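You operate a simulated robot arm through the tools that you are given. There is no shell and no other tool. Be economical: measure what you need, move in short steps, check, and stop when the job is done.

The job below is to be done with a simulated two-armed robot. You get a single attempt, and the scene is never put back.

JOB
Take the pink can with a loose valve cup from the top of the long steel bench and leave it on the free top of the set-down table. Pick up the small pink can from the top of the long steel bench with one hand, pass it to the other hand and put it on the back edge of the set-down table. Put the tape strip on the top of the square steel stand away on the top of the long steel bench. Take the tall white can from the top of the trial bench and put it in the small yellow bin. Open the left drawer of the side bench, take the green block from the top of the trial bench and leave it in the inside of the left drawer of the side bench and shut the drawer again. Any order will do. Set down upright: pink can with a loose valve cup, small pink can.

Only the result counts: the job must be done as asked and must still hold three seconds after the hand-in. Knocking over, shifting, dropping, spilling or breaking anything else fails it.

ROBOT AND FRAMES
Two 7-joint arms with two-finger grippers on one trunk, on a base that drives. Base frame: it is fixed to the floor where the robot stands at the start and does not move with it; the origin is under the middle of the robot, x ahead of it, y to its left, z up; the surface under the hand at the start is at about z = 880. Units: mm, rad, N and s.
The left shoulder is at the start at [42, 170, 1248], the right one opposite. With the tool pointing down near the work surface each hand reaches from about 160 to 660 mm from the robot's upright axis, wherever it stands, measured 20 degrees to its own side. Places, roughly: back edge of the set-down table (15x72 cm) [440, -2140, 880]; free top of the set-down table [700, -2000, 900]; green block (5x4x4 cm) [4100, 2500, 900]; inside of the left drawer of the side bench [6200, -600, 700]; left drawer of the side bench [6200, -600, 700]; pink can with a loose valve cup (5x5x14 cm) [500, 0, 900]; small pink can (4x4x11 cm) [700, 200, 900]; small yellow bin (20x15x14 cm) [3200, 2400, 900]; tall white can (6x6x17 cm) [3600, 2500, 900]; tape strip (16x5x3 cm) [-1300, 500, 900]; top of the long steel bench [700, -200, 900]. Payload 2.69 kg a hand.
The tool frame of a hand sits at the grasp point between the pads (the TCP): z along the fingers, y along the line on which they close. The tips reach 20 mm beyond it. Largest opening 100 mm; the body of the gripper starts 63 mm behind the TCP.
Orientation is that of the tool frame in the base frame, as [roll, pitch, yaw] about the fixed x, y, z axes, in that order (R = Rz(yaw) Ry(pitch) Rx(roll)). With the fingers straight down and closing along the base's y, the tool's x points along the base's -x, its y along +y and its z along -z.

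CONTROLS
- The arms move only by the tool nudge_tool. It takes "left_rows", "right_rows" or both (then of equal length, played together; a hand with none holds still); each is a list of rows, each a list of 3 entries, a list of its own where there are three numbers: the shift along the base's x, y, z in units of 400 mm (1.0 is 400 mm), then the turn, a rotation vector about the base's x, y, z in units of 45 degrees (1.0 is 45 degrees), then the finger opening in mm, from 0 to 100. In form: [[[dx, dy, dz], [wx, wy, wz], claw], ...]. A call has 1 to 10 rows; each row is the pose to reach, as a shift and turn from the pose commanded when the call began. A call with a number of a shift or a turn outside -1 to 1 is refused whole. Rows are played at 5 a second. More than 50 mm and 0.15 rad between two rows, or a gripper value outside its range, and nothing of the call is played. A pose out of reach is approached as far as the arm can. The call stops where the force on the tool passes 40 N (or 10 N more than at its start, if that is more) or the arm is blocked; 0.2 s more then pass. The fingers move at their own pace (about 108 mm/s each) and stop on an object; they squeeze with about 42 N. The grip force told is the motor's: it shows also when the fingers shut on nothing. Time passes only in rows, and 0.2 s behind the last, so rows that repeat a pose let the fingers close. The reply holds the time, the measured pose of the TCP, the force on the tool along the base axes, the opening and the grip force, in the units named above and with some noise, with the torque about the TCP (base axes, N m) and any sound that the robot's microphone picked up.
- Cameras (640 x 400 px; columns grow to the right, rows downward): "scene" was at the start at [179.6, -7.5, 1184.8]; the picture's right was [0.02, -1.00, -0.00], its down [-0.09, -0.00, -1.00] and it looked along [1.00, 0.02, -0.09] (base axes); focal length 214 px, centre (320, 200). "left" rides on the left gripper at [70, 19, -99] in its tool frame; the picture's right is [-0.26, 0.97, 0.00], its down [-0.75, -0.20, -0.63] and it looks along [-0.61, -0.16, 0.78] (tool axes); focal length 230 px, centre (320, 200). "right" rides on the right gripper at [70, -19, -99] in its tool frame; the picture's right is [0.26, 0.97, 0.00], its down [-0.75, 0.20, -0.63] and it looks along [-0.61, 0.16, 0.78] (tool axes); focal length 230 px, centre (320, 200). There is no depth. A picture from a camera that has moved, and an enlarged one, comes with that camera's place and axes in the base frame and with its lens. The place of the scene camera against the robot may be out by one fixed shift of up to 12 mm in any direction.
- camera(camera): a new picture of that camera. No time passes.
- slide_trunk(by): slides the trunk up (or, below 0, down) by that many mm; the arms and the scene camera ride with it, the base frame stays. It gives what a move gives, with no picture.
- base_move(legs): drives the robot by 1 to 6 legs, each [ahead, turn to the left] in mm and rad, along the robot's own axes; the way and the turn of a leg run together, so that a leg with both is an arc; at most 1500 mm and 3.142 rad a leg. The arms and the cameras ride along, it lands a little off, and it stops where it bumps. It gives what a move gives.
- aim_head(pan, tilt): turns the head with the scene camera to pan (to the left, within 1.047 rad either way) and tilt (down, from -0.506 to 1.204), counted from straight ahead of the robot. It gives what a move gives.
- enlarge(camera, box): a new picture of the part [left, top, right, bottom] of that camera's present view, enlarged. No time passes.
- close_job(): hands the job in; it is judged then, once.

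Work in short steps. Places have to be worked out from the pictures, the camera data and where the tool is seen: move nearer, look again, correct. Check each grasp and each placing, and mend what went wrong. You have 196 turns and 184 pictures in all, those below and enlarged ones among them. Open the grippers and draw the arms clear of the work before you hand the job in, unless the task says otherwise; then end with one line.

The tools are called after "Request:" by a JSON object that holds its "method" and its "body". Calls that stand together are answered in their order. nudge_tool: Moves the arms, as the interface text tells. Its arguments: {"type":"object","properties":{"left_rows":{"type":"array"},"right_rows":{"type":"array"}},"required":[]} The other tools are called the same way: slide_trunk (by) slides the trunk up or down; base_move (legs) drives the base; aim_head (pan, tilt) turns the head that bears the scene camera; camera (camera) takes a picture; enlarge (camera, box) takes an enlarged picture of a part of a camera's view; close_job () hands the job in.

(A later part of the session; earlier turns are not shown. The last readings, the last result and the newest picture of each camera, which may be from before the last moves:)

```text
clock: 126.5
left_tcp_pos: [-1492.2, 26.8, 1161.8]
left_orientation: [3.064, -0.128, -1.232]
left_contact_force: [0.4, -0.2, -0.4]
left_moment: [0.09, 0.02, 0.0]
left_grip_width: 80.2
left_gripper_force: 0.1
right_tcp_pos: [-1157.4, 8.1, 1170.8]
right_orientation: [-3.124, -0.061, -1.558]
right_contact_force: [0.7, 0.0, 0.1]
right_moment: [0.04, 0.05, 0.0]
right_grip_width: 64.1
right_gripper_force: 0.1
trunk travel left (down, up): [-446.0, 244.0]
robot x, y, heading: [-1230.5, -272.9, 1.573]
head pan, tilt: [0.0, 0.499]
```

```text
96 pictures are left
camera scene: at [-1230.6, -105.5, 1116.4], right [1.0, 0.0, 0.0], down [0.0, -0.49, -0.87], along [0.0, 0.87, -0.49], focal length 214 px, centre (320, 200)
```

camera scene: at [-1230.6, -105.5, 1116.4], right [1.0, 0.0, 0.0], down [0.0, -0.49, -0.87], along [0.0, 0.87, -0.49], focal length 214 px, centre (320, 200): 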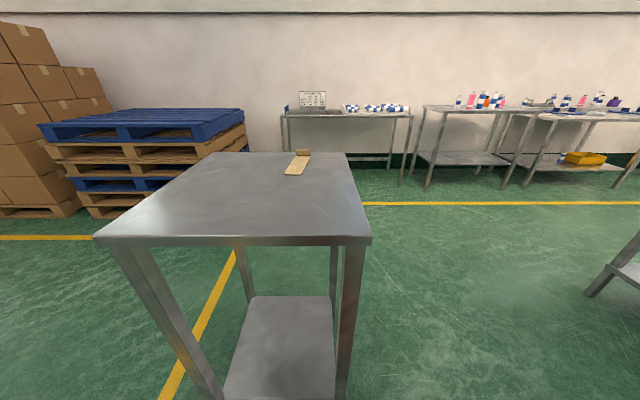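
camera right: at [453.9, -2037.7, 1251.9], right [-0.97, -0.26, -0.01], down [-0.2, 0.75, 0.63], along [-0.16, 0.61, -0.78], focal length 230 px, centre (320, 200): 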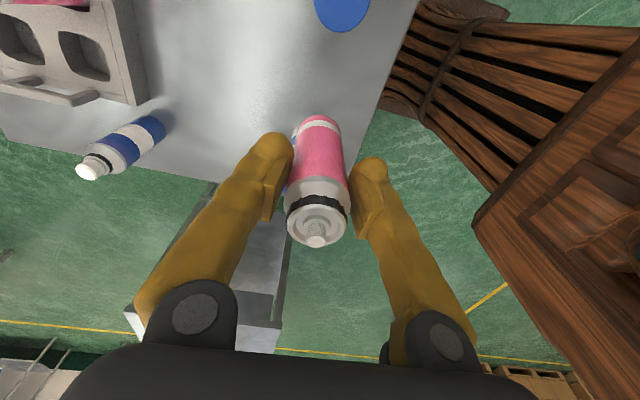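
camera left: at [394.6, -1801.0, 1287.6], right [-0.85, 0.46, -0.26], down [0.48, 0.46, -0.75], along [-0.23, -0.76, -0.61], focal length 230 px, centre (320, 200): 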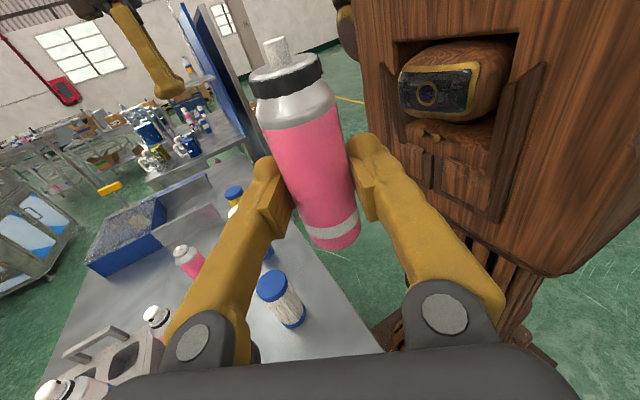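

The tape lies near [-1298, 525], long along y, with a thicker far end. I enlarge it.

Request:
{"method": "enlarge", "body": {"camera": "scene", "box": [260, 130, 340, 190]}}

Request:
{"method": "base_move", "body": {"legs": [[110, 0]]}}

```text
6.67 times, centred on (300, 160) of scene
camera zoom: at [-1230.6, -105.5, 1116.4], right [1.0, 0.0, 0.0], down [0.0, -0.49, -0.87], along [0.0, 0.87, -0.49], focal length 1430 px, centre (453, 467)
```

zoom: 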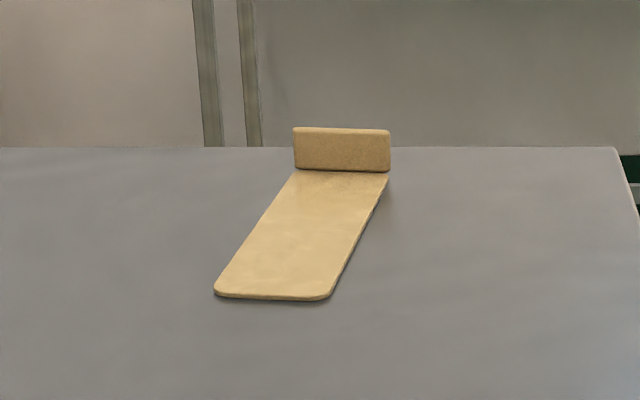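

```text
clock: 127.7
left_tcp_pos: [-1491.0, 146.9, 1165.5]
left_orientation: [3.065, -0.124, -1.236]
left_contact_force: [0.1, 0.9, -0.6]
left_moment: [-0.03, 0.02, 0.02]
left_grip_width: 80.1
left_gripper_force: 0.1
right_tcp_pos: [-1157.0, 126.7, 1171.2]
right_orientation: [-3.122, -0.056, -1.562]
right_contact_force: [-0.2, 0.1, 0.3]
right_moment: [-0.05, 0.0, 0.0]
right_grip_width: 64.0
right_gripper_force: 0.0
trunk travel left (down, up): [-446.0, 244.0]
robot x, y, heading: [-1225.6, -164.4, 1.574]
head pan, tilt: [0.0, 0.499]
```

It's a flat strip with an upright tab at the far end (tab near [-1289, 619]); gripping the tab across its thickness from the east side is best. I drive around to the east side facing west.

Request:
{"method": "base_move", "body": {"legs": [[-150, 0], [0, -1.574], [430, 0], [0, 1.571], [900, 0], [0, 1.571]]}}

Request:
{"method": "camera", "body": {"camera": "scene"}}

```text
clock: 140.0
left_tcp_pos: [-1069.0, -38.1, 1143.6]
left_orientation: [3.051, -0.213, -1.217]
left_contact_force: [0.7, -0.2, 0.2]
left_moment: [-0.03, -0.02, -0.01]
left_grip_width: 79.8
left_gripper_force: 0.1
right_tcp_pos: [-725.9, -60.1, 1167.6]
right_orientation: [-3.12, -0.081, -1.549]
right_contact_force: [-0.3, 0.5, 0.2]
right_moment: [0.02, 0.06, 0.05]
right_grip_width: 64.0
right_gripper_force: 0.1
trunk travel left (down, up): [-446.0, 244.0]
robot x, y, heading: [-789.9, -291.4, 1.611]
head pan, tilt: [0.0, 0.499]
stopped in leg 5: the robot was blocked; the commanded pose is now the measured one
```

```text
94 pictures are left
camera scene: at [-797.8, -121.7, 1115.7], right [1.0, 0.04, 0.0], down [0.02, -0.49, -0.87], along [-0.04, 0.87, -0.49], focal length 214 px, centre (320, 200)
```

scene: 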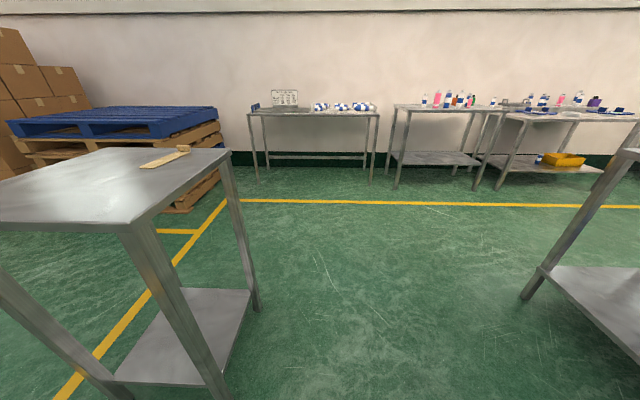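

The path is open; the false stop comes from the arms swaying. I restore both hands to a level, neutral pose first.

Request:
{"method": "nudge_tool", "body": {"left_rows": [[[0.04, 0.08, 0.02], [0.1, -0.005, -0.15], 80], [[0.08, 0.16, 0.04], [0.2, -0.01, -0.3], 80], [[0.12, 0.24, 0.08], [0.294, -0.015, -0.45], 80], [[0.12, 0.27, 0.1], [0.294, -0.015, -0.45], 80], [[0.12, 0.27, 0.1], [0.294, -0.015, -0.45], 80]], "right_rows": [[[0.05, 0.07, 0.01], [0.05, 0.015, -0.014], 64], [[0.1, 0.14, 0.02], [0.1, 0.03, -0.028], 64], [[0.15, 0.21, 0.03], [0.102, 0.03, -0.028], 64], [[0.2, 0.28, 0.04], [0.102, 0.03, -0.028], 64], [[0.21, 0.3, 0.05], [0.102, 0.03, -0.028], 64]]}}

Request:
{"method": "base_move", "body": {"legs": [[850, -0.04]]}}

```text
clock: 141.2
left_tcp_pos: [-1023.7, 77.7, 1186.6]
left_orientation: [3.127, 0.047, -1.575]
left_contact_force: [-0.8, -0.4, 0.2]
left_moment: [-0.02, 0.02, -0.04]
left_grip_width: 80.1
left_gripper_force: 0.1
left hand out of reach, approached as far as the arm can: row 1, 2, 3, 4, 5
right_tcp_pos: [-643.3, 61.9, 1196.2]
right_orientation: [3.141, 0.044, -1.571]
right_contact_force: [-0.2, 0.9, -0.2]
right_moment: [-0.01, 0.01, -0.02]
right_grip_width: 64.0
right_gripper_force: 0.2
trunk travel left (down, up): [-446.0, 244.0]
robot x, y, heading: [-787.6, -293.8, 1.608]
head pan, tilt: [0.0, 0.499]
```

```text
clock: 145.7
left_tcp_pos: [-1031.2, 939.2, 1186.5]
left_orientation: [3.125, 0.045, -1.611]
left_contact_force: [-0.9, -0.3, -0.6]
left_moment: [0.0, -0.03, 0.01]
left_grip_width: 80.0
left_gripper_force: 0.1
right_tcp_pos: [-650.9, 909.3, 1196.7]
right_orientation: [3.14, 0.044, -1.609]
right_contact_force: [-0.2, 0.2, -0.5]
right_moment: [-0.01, 0.02, 0.0]
right_grip_width: 64.1
right_gripper_force: 0.1
trunk travel left (down, up): [-446.0, 244.0]
robot x, y, heading: [-805.3, 562.9, 1.579]
head pan, tilt: [0.0, 0.499]
```

Now I turn to face the stand (west).

Request:
{"method": "base_move", "body": {"legs": [[0, 1.563]]}}

Request:
{"method": "aim_head", "body": {"pan": 0, "tilt": 0.7}}

Request:
{"method": "camera", "body": {"camera": "scene"}}

```text
clock: 148.0
left_tcp_pos: [-1181.4, 677.2, 1146.2]
left_orientation: [-3.136, -0.099, -0.957]
left_contact_force: [0.6, -0.5, -0.7]
left_moment: [0.0, -0.01, -0.02]
left_grip_width: 79.9
left_gripper_force: 0.0
right_tcp_pos: [-856.9, 882.9, 1171.3]
right_orientation: [-3.134, -0.055, -0.955]
right_contact_force: [0.1, 0.0, 1.5]
right_moment: [0.03, 0.01, -0.01]
right_grip_width: 64.1
right_gripper_force: 0.1
trunk travel left (down, up): [-446.0, 244.0]
robot x, y, heading: [-805.6, 556.0, 2.234]
head pan, tilt: [0.0, 0.499]
stopped in leg 1: the robot was blocked; the commanded pose is now the measured one
```

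```text
clock: 148.8
left_tcp_pos: [-1181.7, 679.8, 1147.0]
left_orientation: [-3.137, -0.096, -0.958]
left_contact_force: [0.4, -0.1, -0.1]
left_moment: [0.01, -0.05, 0.01]
left_grip_width: 80.0
left_gripper_force: 0.1
right_tcp_pos: [-858.1, 886.0, 1171.6]
right_orientation: [-3.136, -0.052, -0.955]
right_contact_force: [0.8, 0.0, 0.1]
right_moment: [0.0, 0.02, -0.01]
right_grip_width: 64.2
right_gripper_force: 0.0
trunk travel left (down, up): [-446.0, 244.0]
robot x, y, heading: [-806.0, 562.4, 2.229]
head pan, tilt: [0.0, 0.7]
```

```text
93 pictures are left
camera scene: at [-915.6, 688.7, 1098.3], right [0.79, 0.61, 0.0], down [0.4, -0.52, -0.75], along [-0.46, 0.6, -0.66], focal length 214 px, centre (320, 200)
```

scene: 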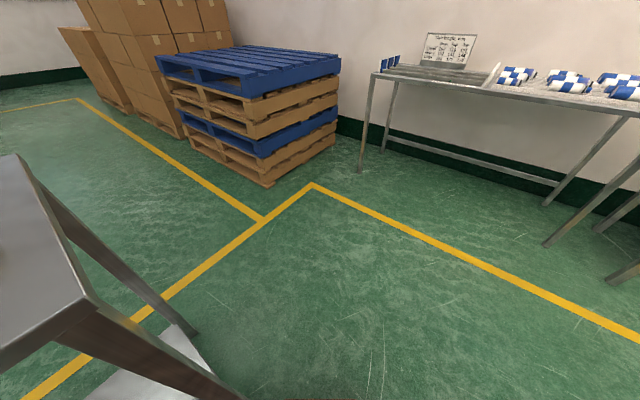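

The base's corner really does reach about 420 mm, so it met the stand. I back off diagonally, turn there, then approach straight.

Request:
{"method": "base_move", "body": {"legs": [[-210, 0], [0, 0.912], [130, 0]]}}

Request:
{"method": "camera", "body": {"camera": "scene"}}

```text
clock: 153.4
left_tcp_pos: [-1020.5, 164.6, 1153.1]
left_orientation: [-3.137, -0.078, -0.021]
left_contact_force: [-1.7, 0.8, 1.8]
left_moment: [-0.03, -0.04, -0.01]
left_grip_width: 80.2
left_gripper_force: 0.1
right_tcp_pos: [-984.4, 550.8, 1183.5]
right_orientation: [3.139, -0.012, -0.016]
right_contact_force: [-1.7, 0.6, 0.7]
right_moment: [-0.04, -0.04, 0.03]
right_grip_width: 64.2
right_gripper_force: 0.0
trunk travel left (down, up): [-446.0, 244.0]
robot x, y, heading: [-734.4, 399.2, -3.094]
head pan, tilt: [0.0, 0.7]
stopped in leg 3: the robot was blocked; the commanded pose is now the measured one
```

```text
92 pictures are left
camera scene: at [-884.6, 384.6, 1102.1], right [-0.05, 1.0, 0.0], down [0.64, 0.03, -0.77], along [-0.77, -0.04, -0.64], focal length 214 px, centre (320, 200)
```

scene: 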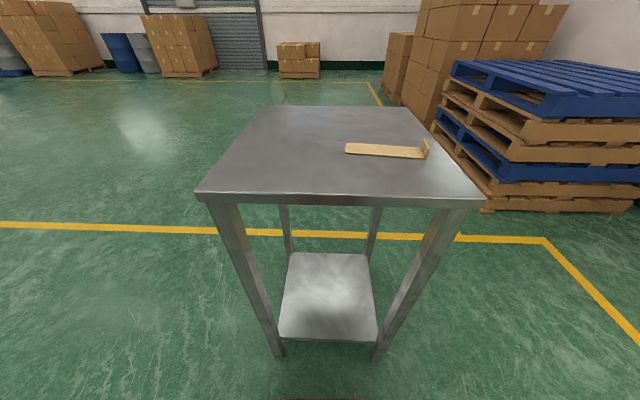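

Not touching anything; the stop is sway again. The tape is clear now; I continue forward in a short leg.

Request:
{"method": "base_move", "body": {"legs": [[90, -0.047]]}}

Request:
{"method": "camera", "body": {"camera": "scene"}}

```text
clock: 154.5
left_tcp_pos: [-1123.4, 170.6, 1157.9]
left_orientation: [-3.127, -0.061, -0.067]
left_contact_force: [0.5, -0.3, 1.1]
left_moment: [-0.02, -0.02, 0.01]
left_grip_width: 80.1
left_gripper_force: 0.0
right_tcp_pos: [-1061.0, 559.4, 1192.7]
right_orientation: [3.138, 0.02, -0.058]
right_contact_force: [0.0, -0.3, 0.1]
right_moment: [0.02, -0.04, 0.0]
right_grip_width: 63.9
right_gripper_force: 0.1
trunk travel left (down, up): [-446.0, 244.0]
robot x, y, heading: [-824.2, 397.0, 3.145]
head pan, tilt: [0.0, 0.7]
```

```text
91 pictures are left
camera scene: at [-958.5, 387.0, 1104.4], right [0.0, 1.0, 0.0], down [0.63, 0.0, -0.78], along [-0.78, 0.0, -0.63], focal length 214 px, centre (320, 200)
```

scene: 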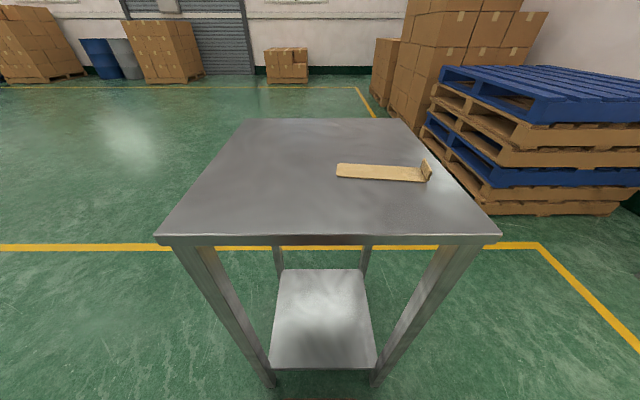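

Tab at roughly [-1312, 583]. I move the right hand above it (closing along the strip's length).

Request:
{"method": "nudge_tool", "body": {"right_rows": [[[-0.09, 0.01, -0.05], [0, 0, 0], 60], [[-0.18, 0.02, -0.11], [0, 0, 0], 60], [[-0.27, 0.03, -0.17], [0, 0, 0], 60], [[-0.36, 0.04, -0.23], [0, 0, 0], 60], [[-0.45, 0.05, -0.3], [0, 0, 0], 60], [[-0.54, 0.05, -0.37], [0, 0, 0], 60], [[-0.62, 0.05, -0.43], [0, 0, 0], 60], [[-0.62, 0.05, -0.45], [0, 0, 0], 60]]}}

Request:
{"method": "camera", "body": {"camera": "right"}}

Request:
{"method": "camera", "body": {"camera": "scene"}}

```text
clock: 156.3
left_tcp_pos: [-1155.1, 171.4, 1147.1]
left_orientation: [-3.124, -0.099, -0.068]
left_contact_force: [0.4, -0.7, -1.2]
left_moment: [0.0, -0.06, 0.0]
left_grip_width: 79.9
left_gripper_force: 0.0
right_tcp_pos: [-1343.4, 576.9, 1001.9]
right_orientation: [3.139, -0.011, -0.062]
right_contact_force: [0.0, -0.1, -0.3]
right_moment: [-0.03, 0.0, 0.02]
right_grip_width: 59.8
right_gripper_force: 0.1
trunk travel left (down, up): [-446.0, 244.0]
robot x, y, heading: [-826.1, 395.1, 3.142]
head pan, tilt: [0.0, 0.7]
```

```text
90 pictures are left
camera right: at [-1272.8, 592.3, 1100.9], right [0.2, -0.98, 0.01], down [-0.77, -0.15, 0.62], along [-0.61, -0.13, -0.78], focal length 230 px, centre (320, 200)
```

right: 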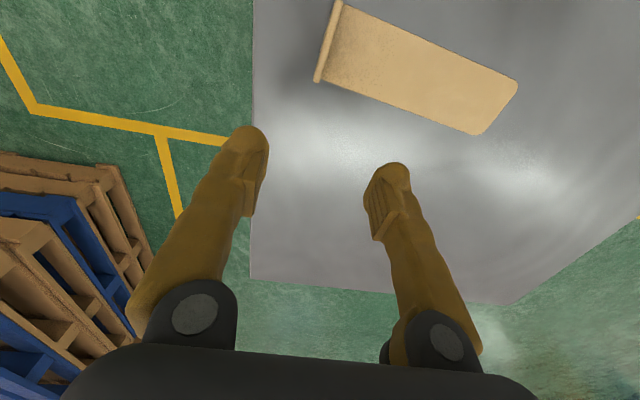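

```text
89 pictures are left
camera scene: at [-1005.8, 387.5, 1097.7], right [0.0, 1.0, 0.0], down [0.66, 0.0, -0.75], along [-0.75, 0.0, -0.66], focal length 214 px, centre (320, 200)
```

scene: 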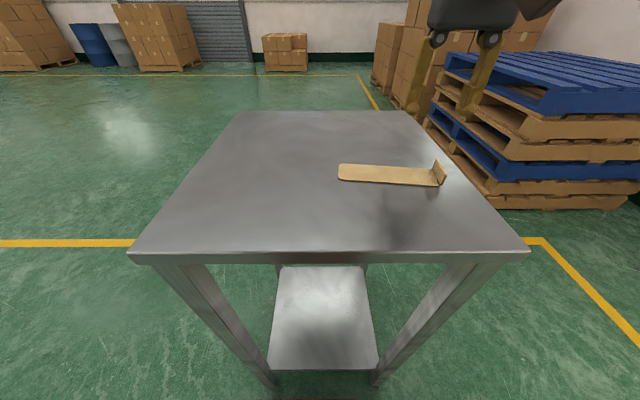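

From the hand view the tab centre is at about [-1285, 583]. I correct and step down to z≈955.

Request:
{"method": "nudge_tool", "body": {"right_rows": [[[0.07, 0.008, 0], [0, 0, 0], 60], [[0.145, 0.015, -0.05], [0, 0, 0], 60], [[0.145, 0.015, -0.115], [0, 0, 0], 60], [[0.145, 0.015, -0.115], [0, 0, 0], 60]]}}

Request:
{"method": "camera", "body": {"camera": "right"}}

```text
clock: 157.3
left_tcp_pos: [-1148.7, 171.7, 1147.5]
left_orientation: [-3.125, -0.095, -0.067]
left_contact_force: [0.3, 0.2, 0.3]
left_moment: [-0.01, -0.01, -0.02]
left_grip_width: 80.2
left_gripper_force: 0.1
right_tcp_pos: [-1280.2, 584.9, 962.2]
right_orientation: [3.138, -0.004, -0.059]
right_contact_force: [0.4, -0.2, -0.6]
right_moment: [0.0, -0.02, 0.01]
right_grip_width: 60.2
right_gripper_force: 0.0
trunk travel left (down, up): [-446.0, 244.0]
robot x, y, heading: [-821.8, 399.3, 3.142]
head pan, tilt: [0.0, 0.7]
```

```text
88 pictures are left
camera right: at [-1209.9, 599.1, 1060.8], right [0.2, -0.98, 0.0], down [-0.76, -0.15, 0.63], along [-0.61, -0.13, -0.78], focal length 230 px, centre (320, 200)
```

right: 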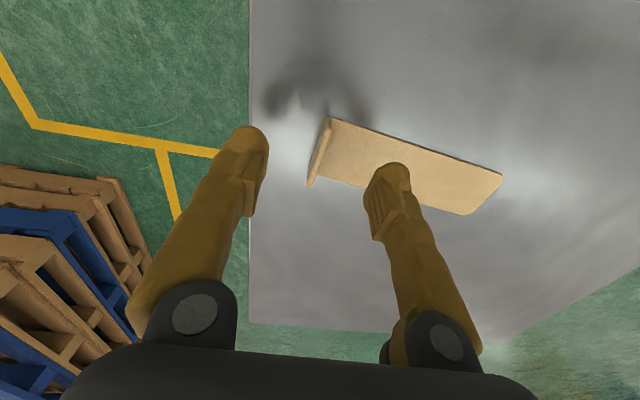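

Centred over the tab. I descend to z≈911 and close on it.

Request:
{"method": "nudge_tool", "body": {"right_rows": [[[-0.008, -0.003, -0.06], [0, 0, 0], 60], [[-0.008, -0.003, -0.11], [0, 0, 0], 60], [[-0.008, -0.003, -0.128], [0, 0, 0], 60], [[-0.008, -0.003, -0.128], [0, 0, 0], 60], [[-0.008, -0.003, -0.128], [0, 0, 0], 0], [[-0.008, -0.003, -0.128], [0, 0, 0], 0], [[-0.008, -0.003, -0.128], [0, 0, 0], 0]]}}

Request:
{"method": "camera", "body": {"camera": "right"}}

```text
clock: 158.1
left_tcp_pos: [-1126.9, 171.6, 1134.2]
left_orientation: [-3.122, -0.15, -0.066]
left_contact_force: [0.0, 0.1, -0.3]
left_moment: [-0.03, -0.02, 0.02]
left_grip_width: 80.0
left_gripper_force: 0.1
right_tcp_pos: [-1272.0, 584.7, 924.2]
right_orientation: [3.137, 0.02, -0.059]
right_contact_force: [0.3, 0.2, -0.4]
right_moment: [-0.01, -0.01, -0.04]
right_grip_width: 60.1
right_gripper_force: 0.1
trunk travel left (down, up): [-446.0, 244.0]
robot x, y, heading: [-826.5, 396.7, 3.141]
head pan, tilt: [0.0, 0.7]
stopped in row 3 (right hand): the force on the tool passed its limit at 48 N (the readings are from after the stop); the commanded pose is now the measured one
```

```text
87 pictures are left
camera right: at [-1199.2, 599.7, 1021.8], right [0.2, -0.98, 0.0], down [-0.75, -0.15, 0.65], along [-0.63, -0.13, -0.76], focal length 230 px, centre (320, 200)
```

right: 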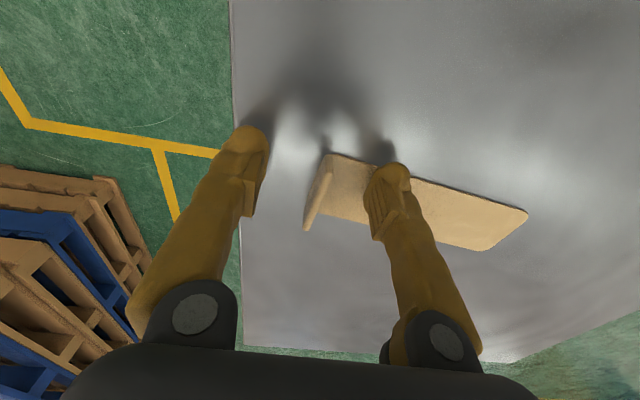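

The tips touched the strip, so I stop slightly higher: shift 10 mm forward, z≈917, and close on the tab.

Request:
{"method": "nudge_tool", "body": {"right_rows": [[[-0.028, -0.002, -0.008], [0, 0, 0], 60], [[-0.028, -0.002, -0.016], [0, 0, 0], 60], [[-0.028, -0.002, -0.016], [0, 0, 0], 30], [[-0.028, -0.002, -0.016], [0, 0, 0], 0], [[-0.028, -0.002, -0.016], [0, 0, 0], 0], [[-0.028, -0.002, -0.016], [0, 0, 0], 0]]}}

Request:
{"method": "camera", "body": {"camera": "right"}}

```text
clock: 159.5
left_tcp_pos: [-1126.5, 170.5, 1135.4]
left_orientation: [-3.124, -0.15, -0.069]
left_contact_force: [0.6, 0.0, -0.5]
left_moment: [0.02, -0.03, -0.01]
left_grip_width: 80.3
left_gripper_force: 0.1
right_tcp_pos: [-1283.8, 583.5, 919.6]
right_orientation: [3.136, 0.019, -0.059]
right_contact_force: [-1.2, 0.6, 4.5]
right_moment: [-0.03, 0.02, -0.02]
right_grip_width: 6.0
right_gripper_force: 30.3
trunk travel left (down, up): [-446.0, 244.0]
robot x, y, heading: [-824.5, 398.5, 3.142]
head pan, tilt: [0.0, 0.7]
```

```text
86 pictures are left
camera right: at [-1211.3, 598.7, 1015.5], right [0.2, -0.98, 0.0], down [-0.75, -0.15, 0.64], along [-0.63, -0.13, -0.76], focal length 230 px, centre (320, 200)
```

right: 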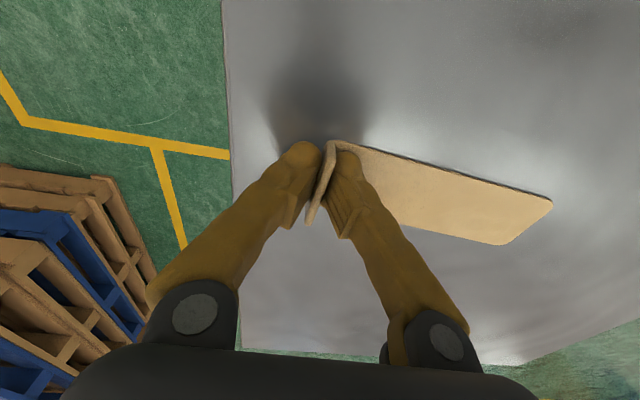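

Gripped on the tab (6 mm). I lift and verify.

Request:
{"method": "nudge_tool", "body": {"right_rows": [[[0, 0, 0.04], [0, 0, 0], 0], [[0, 0, 0.1], [0, 0, 0], 0], [[0, 0, 0.2], [0, 0, 0], 0], [[0.05, 0, 0.3], [0, 0, 0], 0], [[0.12, 0, 0.4], [0, 0, 0], 0], [[0.2, 0, 0.48], [0, 0, 0], 0], [[0.28, 0, 0.55], [0, 0, 0], 0], [[0.36, 0, 0.6], [0, 0, 0], 0]]}}

Request:
{"method": "camera", "body": {"camera": "right"}}

Request:
{"method": "camera", "body": {"camera": "scene"}}

```text
clock: 161.3
left_tcp_pos: [-1127.0, 173.5, 1134.7]
left_orientation: [-3.126, -0.149, -0.067]
left_contact_force: [0.2, -0.7, 0.3]
left_moment: [-0.04, -0.02, 0.0]
left_grip_width: 80.1
left_gripper_force: 0.0
right_tcp_pos: [-1141.9, 587.5, 1149.6]
right_orientation: [3.137, -0.002, -0.06]
right_contact_force: [-0.9, 0.4, -0.6]
right_moment: [-0.03, 0.01, 0.0]
right_grip_width: 5.9
right_gripper_force: 30.0
trunk travel left (down, up): [-446.0, 244.0]
robot x, y, heading: [-825.0, 395.4, 3.143]
head pan, tilt: [0.0, 0.7]
```

```text
85 pictures are left
camera right: at [-1070.5, 602.0, 1249.4], right [0.2, -0.98, 0.01], down [-0.76, -0.15, 0.63], along [-0.62, -0.13, -0.78], focal length 230 px, centre (320, 200)
```

right: 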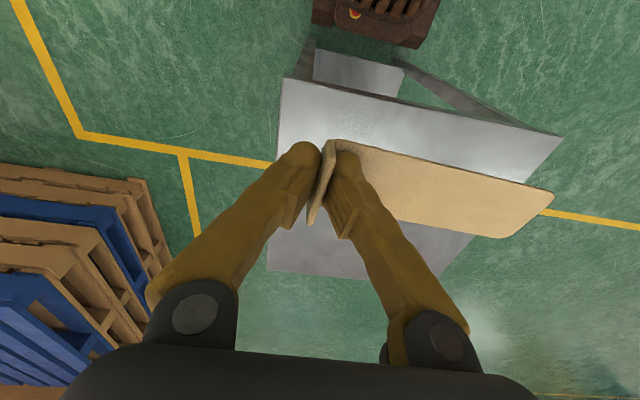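

```text
84 pictures are left
camera scene: at [-1001.9, 390.2, 1098.3], right [0.0, 1.0, 0.0], down [0.66, 0.0, -0.75], along [-0.75, 0.0, -0.66], focal length 214 px, centre (320, 200)
```

scene: 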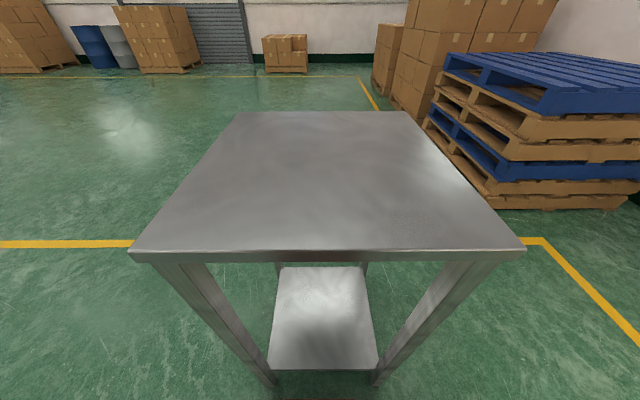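

Tape held. I drive back to the long bench.

Request:
{"method": "base_move", "body": {"legs": [[-250, 0], [0, 2.175], [483, 0], [0, 0.965]]}}

Request:
{"method": "camera", "body": {"camera": "scene"}}

```text
clock: 169.3
left_tcp_pos: [-180.6, 230.0, 1139.5]
left_orientation: [-3.115, -0.129, 2.111]
left_contact_force: [-1.1, -0.4, 1.5]
left_moment: [0.05, 0.0, 0.0]
left_grip_width: 80.1
left_gripper_force: 0.0
right_tcp_pos: [-523.8, -9.2, 1154.7]
right_orientation: [3.136, 0.007, 2.122]
right_contact_force: [-0.4, -0.6, 0.9]
right_moment: [0.09, -0.03, -0.01]
right_grip_width: 6.0
right_gripper_force: 30.1
trunk travel left (down, up): [-446.0, 244.0]
robot x, y, heading: [-527.6, 324.1, -0.92]
head pan, tilt: [0.0, 0.7]
stopped in leg 3: the robot was blocked; the commanded pose is now the measured one
```

```text
83 pictures are left
camera scene: at [-440.0, 187.7, 1101.1], right [-0.8, -0.61, 0.0], down [-0.39, 0.51, -0.77], along [0.46, -0.61, -0.64], focal length 214 px, centre (320, 200)
```

scene: 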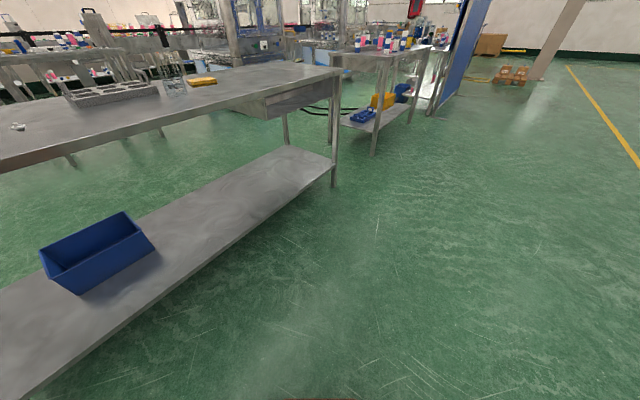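

Another sway stop with open floor ahead; continuing.

Request:
{"method": "base_move", "body": {"legs": [[390, 0]]}}

Request:
{"method": "base_move", "body": {"legs": [[0, 0.92]]}}

Request:
{"method": "base_move", "body": {"legs": [[150, 0]]}}

Request:
{"method": "camera", "body": {"camera": "scene"}}

```text
clock: 171.7
left_tcp_pos: [59.0, -79.3, 1124.6]
left_orientation: [-3.105, -0.183, 2.114]
left_contact_force: [0.1, -0.1, 0.4]
left_moment: [0.02, 0.01, -0.02]
left_grip_width: 79.9
left_gripper_force: 0.0
right_tcp_pos: [-283.0, -320.2, 1142.8]
right_orientation: [-3.138, -0.042, 2.125]
right_contact_force: [0.7, -0.7, 0.5]
right_moment: [0.02, 0.0, 0.01]
right_grip_width: 6.1
right_gripper_force: 30.2
trunk travel left (down, up): [-446.0, 244.0]
robot x, y, heading: [-294.7, 12.2, -0.914]
head pan, tilt: [0.0, 0.7]
```

```text
clock: 174.6
left_tcp_pos: [-26.5, 246.8, 1119.9]
left_orientation: [-3.096, -0.204, 3.053]
left_contact_force: [-0.1, 0.0, -0.2]
left_moment: [-0.02, 0.0, 0.02]
left_grip_width: 80.1
left_gripper_force: 0.1
right_tcp_pos: [-38.0, -174.6, 1142.9]
right_orientation: [-3.136, -0.041, 3.062]
right_contact_force: [-0.6, 0.6, -0.4]
right_moment: [0.01, 0.04, 0.01]
right_grip_width: 6.1
right_gripper_force: 30.2
trunk travel left (down, up): [-446.0, 244.0]
robot x, y, heading: [-295.1, 6.8, 0.023]
head pan, tilt: [0.0, 0.7]
```

```text
clock: 176.0
left_tcp_pos: [84.0, 248.4, 1131.5]
left_orientation: [-3.102, -0.155, 3.053]
left_contact_force: [-0.2, 0.2, 2.5]
left_moment: [-0.03, -0.02, -0.01]
left_grip_width: 80.2
left_gripper_force: 0.2
right_tcp_pos: [70.5, -172.5, 1153.1]
right_orientation: [3.141, 0.005, 3.063]
right_contact_force: [0.3, -0.1, 1.1]
right_moment: [-0.02, -0.05, 0.02]
right_grip_width: 5.9
right_gripper_force: 30.5
trunk travel left (down, up): [-446.0, 244.0]
robot x, y, heading: [-144.0, 13.2, 0.021]
head pan, tilt: [0.0, 0.7]
```

```text
82 pictures are left
camera scene: at [-16.0, 6.2, 1104.8], right [0.02, -1.0, 0.0], down [-0.62, -0.01, -0.78], along [0.78, 0.02, -0.63], focal length 214 px, centre (320, 200)
```

scene: 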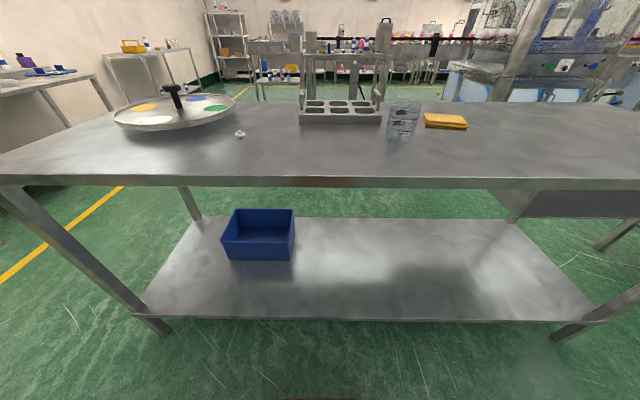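

I move up to the bench and extend the right hand with the tape above the clear front area.

Request:
{"method": "base_move", "body": {"legs": [[165, -0.02]]}}

Request:
{"method": "nudge_tool", "body": {"right_rows": [[[0.09, 0.03, 0], [0, 0, 0], 0], [[0.18, 0.06, 0], [0, 0, 0], 0], [[0.27, 0.1, -0.03], [0, 0, 0], 0], [[0.36, 0.14, -0.06], [0, 0, 0], 0], [[0.45, 0.18, -0.1], [0, 0, 0], 0], [[0.5, 0.22, -0.16], [0, 0, 0], 0], [[0.5, 0.22, -0.26], [0, 0, 0], 0], [[0.5, 0.22, -0.3], [0, 0, 0], 0]]}}

Request:
{"method": "camera", "body": {"camera": "right"}}

Request:
{"method": "camera", "body": {"camera": "scene"}}

```text
clock: 177.5
left_tcp_pos: [294.1, 246.1, 1115.7]
left_orientation: [-3.088, -0.217, 3.029]
left_contact_force: [2.2, 1.0, 0.8]
left_moment: [-0.09, 0.18, 0.05]
left_grip_width: 79.8
left_gripper_force: 0.0
right_tcp_pos: [267.5, -179.2, 1143.1]
right_orientation: [-3.137, -0.035, 3.039]
right_contact_force: [-0.3, -0.9, 2.4]
right_moment: [-0.01, 0.01, 0.0]
right_grip_width: 6.0
right_gripper_force: 30.3
trunk travel left (down, up): [-446.0, 244.0]
robot x, y, heading: [30.9, 12.6, -0.002]
head pan, tilt: [0.0, 0.7]
```

```text
clock: 179.3
left_tcp_pos: [268.3, 247.2, 1104.9]
left_orientation: [-3.081, -0.264, 3.024]
left_contact_force: [0.6, -0.1, 0.8]
left_moment: [0.0, -0.02, 0.01]
left_grip_width: 80.0
left_gripper_force: 0.1
right_tcp_pos: [449.6, -88.7, 1027.2]
right_orientation: [-3.136, -0.018, 3.039]
right_contact_force: [-0.5, 0.3, -0.2]
right_moment: [-0.02, 0.01, 0.02]
right_grip_width: 5.5
right_gripper_force: 30.6
trunk travel left (down, up): [-446.0, 244.0]
robot x, y, heading: [25.9, 17.3, -0.001]
head pan, tilt: [0.0, 0.7]
```

```text
81 pictures are left
camera right: at [379.5, -101.4, 1126.9], right [-0.16, 0.99, 0.0], down [0.78, 0.12, 0.61], along [0.61, 0.1, -0.79], focal length 230 px, centre (320, 200)
```

right: 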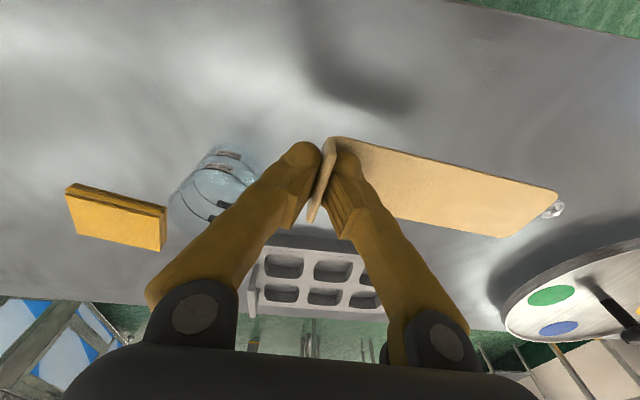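

```text
80 pictures are left
camera scene: at [201.4, 4.0, 1098.3], right [-0.01, -1.0, 0.0], down [-0.66, 0.0, -0.75], along [0.75, 0.0, -0.66], focal length 214 px, centre (320, 200)
```

scene: 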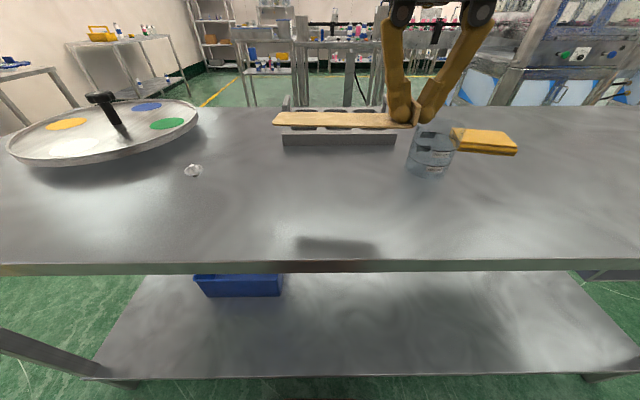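

Area below is clear; I shift 25 mm left, away from the beaker, and descend to just above contact.

Request:
{"method": "nudge_tool", "body": {"right_rows": [[[0, 0.04, -0.05], [0, 0, 0], 0], [[0, 0.065, -0.12], [0, 0, 0], 0], [[0, 0.065, -0.2], [0, 0, 0], 0], [[0, 0.065, -0.25], [0, 0, 0], 0], [[0, 0.065, -0.25], [0, 0, 0], 0]]}}

Request:
{"method": "nudge_tool", "body": {"right_rows": [[[0, 0, -0.005], [0, 0, 0], 0], [[0, 0, -0.01], [0, 0, 0], 0], [[0, 0, -0.015], [0, 0, 0], 0], [[0, 0, -0.02], [0, 0, 0], 0]]}}

Request:
{"method": "camera", "body": {"camera": "scene"}}

```text
clock: 180.5
left_tcp_pos: [268.3, 246.5, 1105.8]
left_orientation: [-3.083, -0.264, 3.024]
left_contact_force: [-0.2, 0.7, 0.2]
left_moment: [0.02, 0.0, 0.0]
left_grip_width: 80.3
left_gripper_force: 0.1
right_tcp_pos: [448.7, -64.7, 927.8]
right_orientation: [-3.136, -0.02, 3.037]
right_contact_force: [0.0, 1.1, -0.4]
right_moment: [-0.01, -0.02, -0.02]
right_grip_width: 5.8
right_gripper_force: 30.9
trunk travel left (down, up): [-446.0, 244.0]
robot x, y, heading: [30.5, 11.9, -0.004]
head pan, tilt: [0.0, 0.7]
```

```text
clock: 181.5
left_tcp_pos: [268.7, 247.2, 1105.9]
left_orientation: [-3.082, -0.264, 3.026]
left_contact_force: [-0.1, -0.1, -0.2]
left_moment: [-0.02, 0.02, -0.01]
left_grip_width: 79.9
left_gripper_force: 0.2
right_tcp_pos: [449.6, -63.7, 918.4]
right_orientation: [-3.136, -0.02, 3.038]
right_contact_force: [-0.9, -0.2, -0.1]
right_moment: [-0.05, -0.03, 0.0]
right_grip_width: 6.1
right_gripper_force: 30.5
trunk travel left (down, up): [-446.0, 244.0]
robot x, y, heading: [29.0, 14.4, -0.005]
head pan, tilt: [0.0, 0.7]
```

```text
79 pictures are left
camera scene: at [201.4, 3.9, 1098.3], right [-0.01, -1.0, 0.0], down [-0.66, 0.0, -0.75], along [0.75, 0.0, -0.66], focal length 214 px, centre (320, 200)
```

scene: 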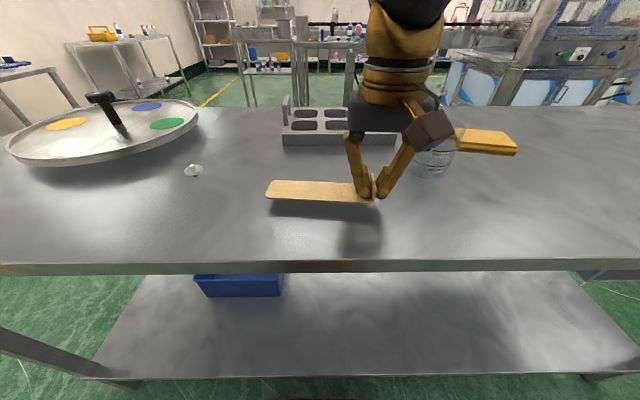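

Not in contact yet; I creep further.

Request:
{"method": "nudge_tool", "body": {"right_rows": [[[0, 0, -0.005], [0, 0, 0], 0], [[0, 0, -0.01], [0, 0, 0], 0], [[0, 0, -0.015], [0, 0, 0], 0], [[0, 0, -0.02], [0, 0, 0], 0], [[0, 0, -0.025], [0, 0, 0], 0], [[0, 0, -0.025], [0, 0, 0], 0]]}}

Request:
{"method": "enlarge", "body": {"camera": "scene", "box": [250, 120, 410, 240]}}

```text
clock: 182.9
left_tcp_pos: [268.9, 246.6, 1105.3]
left_orientation: [-3.082, -0.265, 3.024]
left_contact_force: [-0.1, -0.6, -1.5]
left_moment: [0.04, 0.02, -0.01]
left_grip_width: 80.0
left_gripper_force: 0.0
right_tcp_pos: [448.4, -65.3, 908.7]
right_orientation: [-3.139, -0.019, 3.033]
right_contact_force: [-0.1, -0.3, -0.8]
right_moment: [-0.01, 0.02, 0.02]
right_grip_width: 5.9
right_gripper_force: 30.9
trunk travel left (down, up): [-446.0, 244.0]
robot x, y, heading: [33.2, 13.8, -0.003]
head pan, tilt: [0.0, 0.7]
```

```text
3.33 times, centred on (330, 180) of scene
camera zoom: at [201.3, 3.9, 1098.3], right [-0.01, -1.0, 0.0], down [-0.66, 0.0, -0.75], along [0.75, 0.0, -0.66], focal length 715 px, centre (287, 267)
```

zoom: 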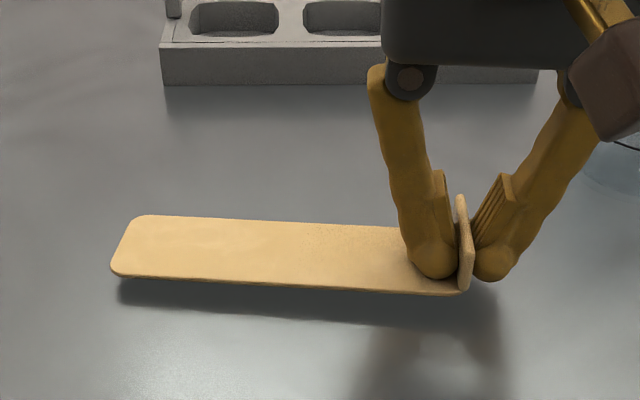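

Only a few mm left.

Request:
{"method": "nudge_tool", "body": {"right_rows": [[[0, 0, -0.004], [0, 0, 0], 0], [[0, 0, -0.008], [0, 0, 0], 0], [[0, 0, -0.012], [0, 0, 0], 0], [[0, 0, -0.016], [0, 0, 0], 0], [[0, 0, -0.02], [0, 0, 0], 0], [[0, 0, -0.02], [0, 0, 0], 0]]}}

Request:
{"method": "enlarge", "body": {"camera": "scene", "box": [250, 120, 410, 240]}}

```text
clock: 184.3
left_tcp_pos: [267.8, 246.8, 1106.0]
left_orientation: [-3.081, -0.265, 3.026]
left_contact_force: [0.6, -0.5, 0.4]
left_moment: [0.0, -0.01, -0.04]
left_grip_width: 79.8
left_gripper_force: 0.1
right_tcp_pos: [450.2, -66.5, 901.5]
right_orientation: [3.138, -0.021, 3.028]
right_contact_force: [1.3, -0.2, 0.7]
right_moment: [0.01, -0.03, 0.01]
right_grip_width: 6.4
right_gripper_force: 30.5
trunk travel left (down, up): [-446.0, 244.0]
robot x, y, heading: [28.1, 11.1, -0.008]
head pan, tilt: [0.0, 0.7]
```

```text
3.33 times, centred on (330, 180) of scene
camera zoom: at [201.3, 3.9, 1098.3], right [-0.01, -1.0, 0.0], down [-0.66, 0.0, -0.75], along [0.75, 0.0, -0.66], focal length 715 px, centre (287, 267)
```

zoom: 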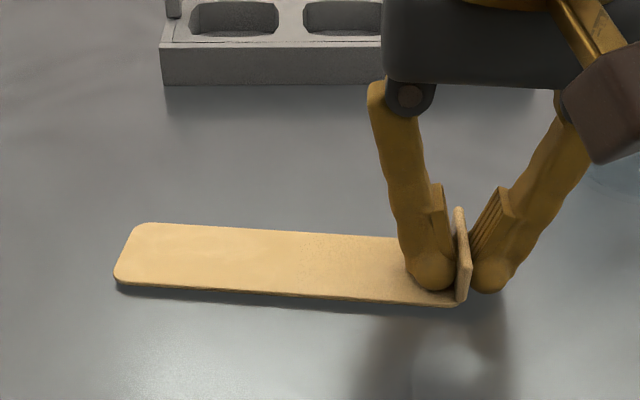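

Nearly flat; two more small steps.

Request:
{"method": "nudge_tool", "body": {"right_rows": [[[0, 0, -0.003], [0, 0, 0], 0], [[0, 0, -0.006], [0, 0, 0], 0], [[0, 0, -0.009], [0, 0, 0], 0], [[0, 0, -0.012], [0, 0, 0], 0], [[0, 0, -0.012], [0, 0, 0], 0]]}}

Request:
{"method": "enlarge", "body": {"camera": "scene", "box": [250, 120, 410, 240]}}

```text
clock: 185.5
left_tcp_pos: [269.3, 247.5, 1105.3]
left_orientation: [-3.082, -0.263, 3.026]
left_contact_force: [-0.2, 0.4, -0.4]
left_moment: [0.01, 0.03, 0.02]
left_grip_width: 79.9
left_gripper_force: 0.1
right_tcp_pos: [451.8, -66.4, 897.7]
right_orientation: [3.138, -0.016, 3.025]
right_contact_force: [1.5, 3.3, 22.9]
right_moment: [0.02, -0.56, 0.1]
right_grip_width: 6.1
right_gripper_force: 30.3
trunk travel left (down, up): [-446.0, 244.0]
robot x, y, heading: [33.4, 18.7, -0.006]
head pan, tilt: [0.0, 0.7]
```

```text
3.33 times, centred on (330, 180) of scene
camera zoom: at [200.1, 4.5, 1098.7], right [-0.01, -1.0, 0.0], down [-0.66, 0.0, -0.75], along [0.75, -0.01, -0.66], focal length 715 px, centre (287, 267)
```

zoom: 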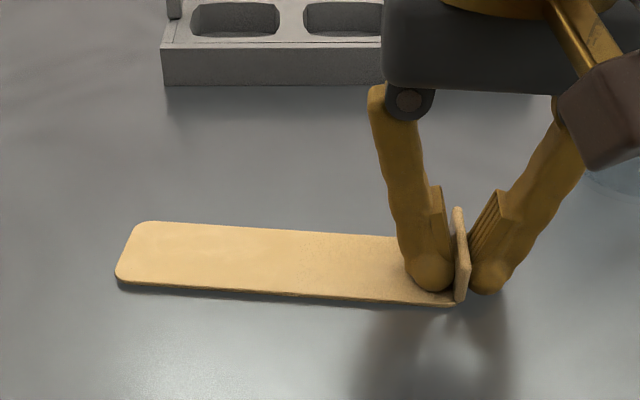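

Contact at 23 N, strip flat. I relieve slightly, open 30 mm and lift clear.

Request:
{"method": "nudge_tool", "body": {"right_rows": [[[0, 0, 0.006], [0, 0, 0], 0], [[0, 0, 0.006], [0, 0, 0], 30], [[0, 0, 0.006], [0, 0, 0], 36], [[0, 0, 0.03], [0, 0, 0], 36], [[0, 0, 0.1], [0, 0, 0], 36], [[0, 0, 0.2], [0, 0, 0], 36], [[0, 0, 0.3], [0, 0, 0], 36], [[-0.06, 0, 0.4], [0, 0, 0], 36], [[-0.12, -0.04, 0.5], [0, 0, 0], 50], [[-0.18, -0.08, 0.58], [0, 0, 0], 50]]}}

Request:
{"method": "camera", "body": {"camera": "scene"}}

```text
clock: 186.2
left_tcp_pos: [241.9, 247.5, 1095.1]
left_orientation: [-3.076, -0.317, 3.024]
left_contact_force: [-1.1, 0.2, 0.5]
left_moment: [0.0, -0.02, -0.03]
left_grip_width: 80.0
left_gripper_force: 0.1
right_tcp_pos: [433.5, -72.5, 902.9]
right_orientation: [3.138, -0.018, 3.009]
right_contact_force: [-0.1, 0.2, 0.3]
right_moment: [-0.03, -0.04, 0.0]
right_grip_width: 35.9
right_gripper_force: 0.1
trunk travel left (down, up): [-446.0, 244.0]
robot x, y, heading: [31.0, 12.6, -0.0]
head pan, tilt: [0.0, 0.7]
stopped in row 3 (right hand): the force on the tool passed its limit at 45 N (the readings are from after the stop); the commanded pose is now the measured one
```

```text
75 pictures are left
camera scene: at [200.4, 4.5, 1098.0], right [-0.01, -1.0, 0.0], down [-0.66, 0.0, -0.75], along [0.75, 0.0, -0.66], focal length 214 px, centre (320, 200)
```

scene: 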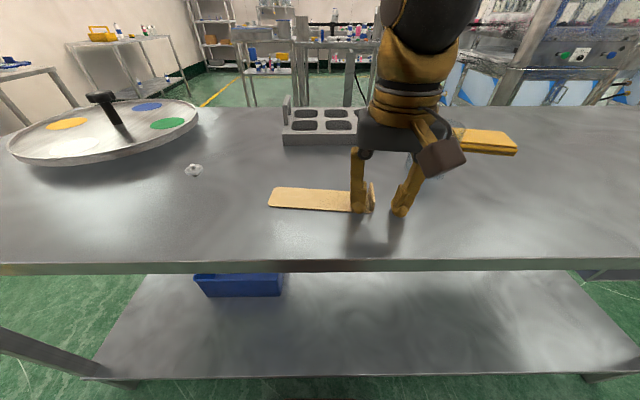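

The strip is released and flat; I lift straight up, and level the left hand meanwhile.

Request:
{"method": "nudge_tool", "body": {"right_rows": [[[0, 0, 0.05], [0, 0, 0], 36], [[0, 0, 0.12], [0, 0, 0], 36], [[0, 0, 0.22], [0, 0, 0], 36], [[0, 0, 0.32], [0, 0, 0], 36], [[-0.05, -0.03, 0.42], [0, 0, 0], 50], [[-0.1, -0.06, 0.52], [0, 0, 0], 50], [[-0.1, -0.1, 0.6], [0, 0, 0], 50]], "left_rows": [[[0.05, 0, 0.05], [0, -0.13, 0], 80], [[0.1, 0, 0.1], [0, -0.26, 0.05], 80], [[0.15, 0, 0.15], [0, -0.38, 0.1], 80], [[0.2, 0, 0.2], [0, -0.4, 0.15], 80], [[0.22, 0, 0.22], [0, -0.4, 0.15], 80], [[0.22, 0, 0.22], [0, -0.4, 0.15], 80], [[0.22, 0, 0.22], [0, -0.4, 0.15], 80]]}}

Request:
{"method": "camera", "body": {"camera": "scene"}}

```text
clock: 187.8
left_tcp_pos: [375.5, 268.4, 1169.7]
left_orientation: [-3.103, 0.039, -3.138]
left_contact_force: [0.4, -0.4, -0.1]
left_moment: [0.01, 0.03, -0.01]
left_grip_width: 79.7
left_gripper_force: 0.0
left hand out of reach, approached as far as the arm can: row 1, 2, 3, 4, 5, 6, 7
right_tcp_pos: [393.3, -111.9, 1144.8]
right_orientation: [-3.139, -0.011, 3.022]
right_contact_force: [0.6, -1.1, 0.4]
right_moment: [-0.03, 0.0, 0.0]
right_grip_width: 50.2
right_gripper_force: 0.1
trunk travel left (down, up): [-446.0, 244.0]
robot x, y, heading: [34.5, 18.3, -0.006]
head pan, tilt: [0.0, 0.7]
```

```text
74 pictures are left
camera scene: at [201.2, 3.5, 1098.4], right [-0.01, -1.0, 0.0], down [-0.66, 0.0, -0.75], along [0.75, 0.0, -0.66], focal length 214 px, centre (320, 200)
```

scene: 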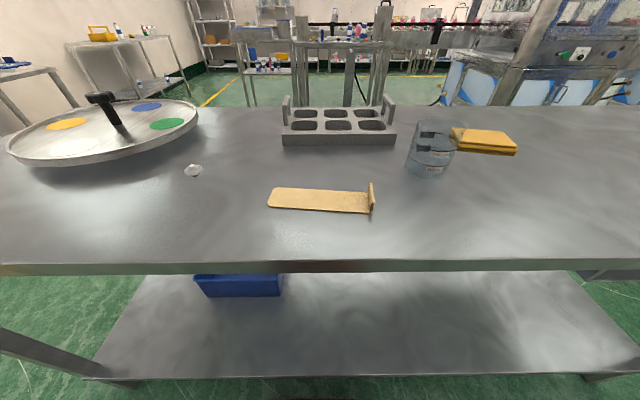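

The tape lies on the bench. Now on to the trial bench: back off, go round the bench's left end via the corridor at y≈1130.

Request:
{"method": "base_move", "body": {"legs": [[-400, 0], [0, 1.571], [1120, 0]]}}

Request:
{"method": "base_move", "body": {"legs": [[0, -1.571]]}}

Request:
{"method": "aim_head", "body": {"pan": 0, "tilt": 0.3}}

Request:
{"method": "camera", "body": {"camera": "scene"}}

```text
clock: 199.4
left_tcp_pos: [-556.7, 1479.7, 1167.4]
left_orientation: [-3.101, 0.038, -1.612]
left_contact_force: [0.8, -0.1, 0.4]
left_moment: [-0.03, 0.0, -0.03]
left_grip_width: 80.2
left_gripper_force: 0.0
right_tcp_pos: [-174.5, 1482.6, 1144.1]
right_orientation: [-3.139, -0.008, -1.735]
right_contact_force: [0.5, 0.4, -0.2]
right_moment: [0.0, 0.01, -0.02]
right_grip_width: 50.1
right_gripper_force: 0.1
trunk travel left (down, up): [-446.0, 244.0]
robot x, y, heading: [-316.9, 1124.3, 1.524]
head pan, tilt: [0.0, 0.7]
```

```text
clock: 203.8
left_tcp_pos: [33.9, 1359.6, 1162.0]
left_orientation: [-3.089, 0.012, 3.074]
left_contact_force: [-0.3, -0.7, -0.3]
left_moment: [0.0, 0.0, 0.0]
left_grip_width: 80.0
left_gripper_force: 0.0
right_tcp_pos: [19.4, 972.2, 1144.5]
right_orientation: [-3.138, -0.007, 2.953]
right_contact_force: [-0.3, 0.4, 0.3]
right_moment: [0.02, 0.0, -0.01]
right_grip_width: 50.0
right_gripper_force: 0.1
trunk travel left (down, up): [-446.0, 244.0]
robot x, y, heading: [-316.8, 1128.4, -0.078]
head pan, tilt: [0.0, 0.7]
```

```text
clock: 204.6
left_tcp_pos: [12.4, 1361.0, 1147.3]
left_orientation: [-3.089, -0.039, 3.074]
left_contact_force: [-0.1, 0.1, -0.2]
left_moment: [-0.02, 0.0, -0.03]
left_grip_width: 80.0
left_gripper_force: 0.0
right_tcp_pos: [-4.5, 974.8, 1130.1]
right_orientation: [-3.13, -0.055, 2.95]
right_contact_force: [1.1, -0.1, 0.3]
right_moment: [0.0, 0.04, -0.02]
right_grip_width: 49.9
right_gripper_force: 0.0
trunk travel left (down, up): [-446.0, 244.0]
robot x, y, heading: [-316.4, 1126.4, -0.079]
head pan, tilt: [0.0, 0.3]
```

```text
73 pictures are left
camera scene: at [-137.2, 1107.5, 1134.2], right [-0.08, -1.0, 0.0], down [-0.31, 0.02, -0.95], along [0.95, -0.07, -0.31], focal length 214 px, centre (320, 200)
```

scene: 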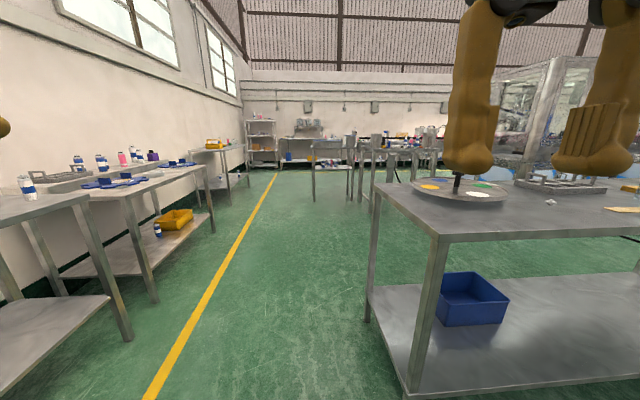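

The corridor is free; the trial bench with the yellow bin is ahead on the left. I drive toward [3350, 1600].

Request:
{"method": "base_move", "body": {"legs": [[0, 0.206], [1400, 0]]}}

Request:
{"method": "base_move", "body": {"legs": [[1400, 0]]}}

Request:
{"method": "camera", "body": {"camera": "scene"}}

```text
clock: 205.5
left_tcp_pos: [-38.8, 1383.6, 1131.8]
left_orientation: [-3.064, -0.108, 3.123]
left_contact_force: [-0.1, 0.6, -0.2]
left_moment: [-0.03, -0.03, 0.04]
left_grip_width: 80.0
left_gripper_force: 0.1
right_tcp_pos: [-43.1, 990.9, 1120.4]
right_orientation: [-3.125, -0.106, 3.0]
right_contact_force: [-0.6, 0.8, 0.2]
right_moment: [-0.02, -0.03, -0.02]
right_grip_width: 50.1
right_gripper_force: 0.1
trunk travel left (down, up): [-446.0, 244.0]
robot x, y, heading: [-317.8, 1124.3, -0.029]
head pan, tilt: [0.0, 0.3]
stopped in leg 1: the robot was blocked; the commanded pose is now the measured one
```

```text
clock: 212.2
left_tcp_pos: [1322.9, 1297.0, 1132.5]
left_orientation: [-3.065, -0.106, 3.075]
left_contact_force: [-0.2, -0.3, 0.8]
left_moment: [0.0, 0.01, -0.01]
left_grip_width: 80.1
left_gripper_force: 0.1
right_tcp_pos: [1300.7, 906.4, 1118.8]
right_orientation: [-3.126, -0.105, 2.954]
right_contact_force: [0.6, -0.9, -0.5]
right_moment: [0.0, 0.01, 0.02]
right_grip_width: 50.3
right_gripper_force: 0.1
trunk travel left (down, up): [-446.0, 244.0]
robot x, y, heading: [1030.5, 1060.4, -0.077]
head pan, tilt: [0.0, 0.3]
```

```text
72 pictures are left
camera scene: at [1209.9, 1035.9, 1134.3], right [-0.08, -1.0, 0.0], down [-0.31, 0.02, -0.95], along [0.95, -0.07, -0.31], focal length 214 px, centre (320, 200)
```

scene: 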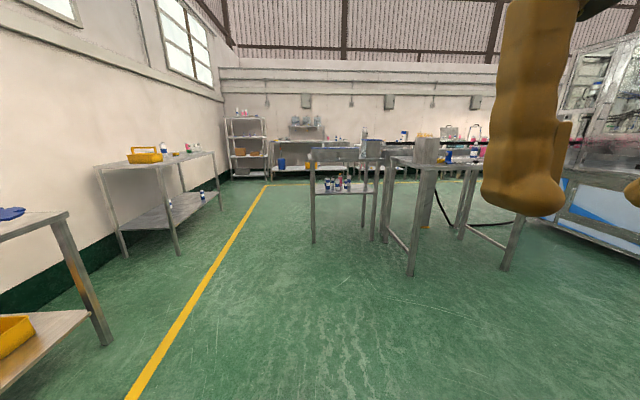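

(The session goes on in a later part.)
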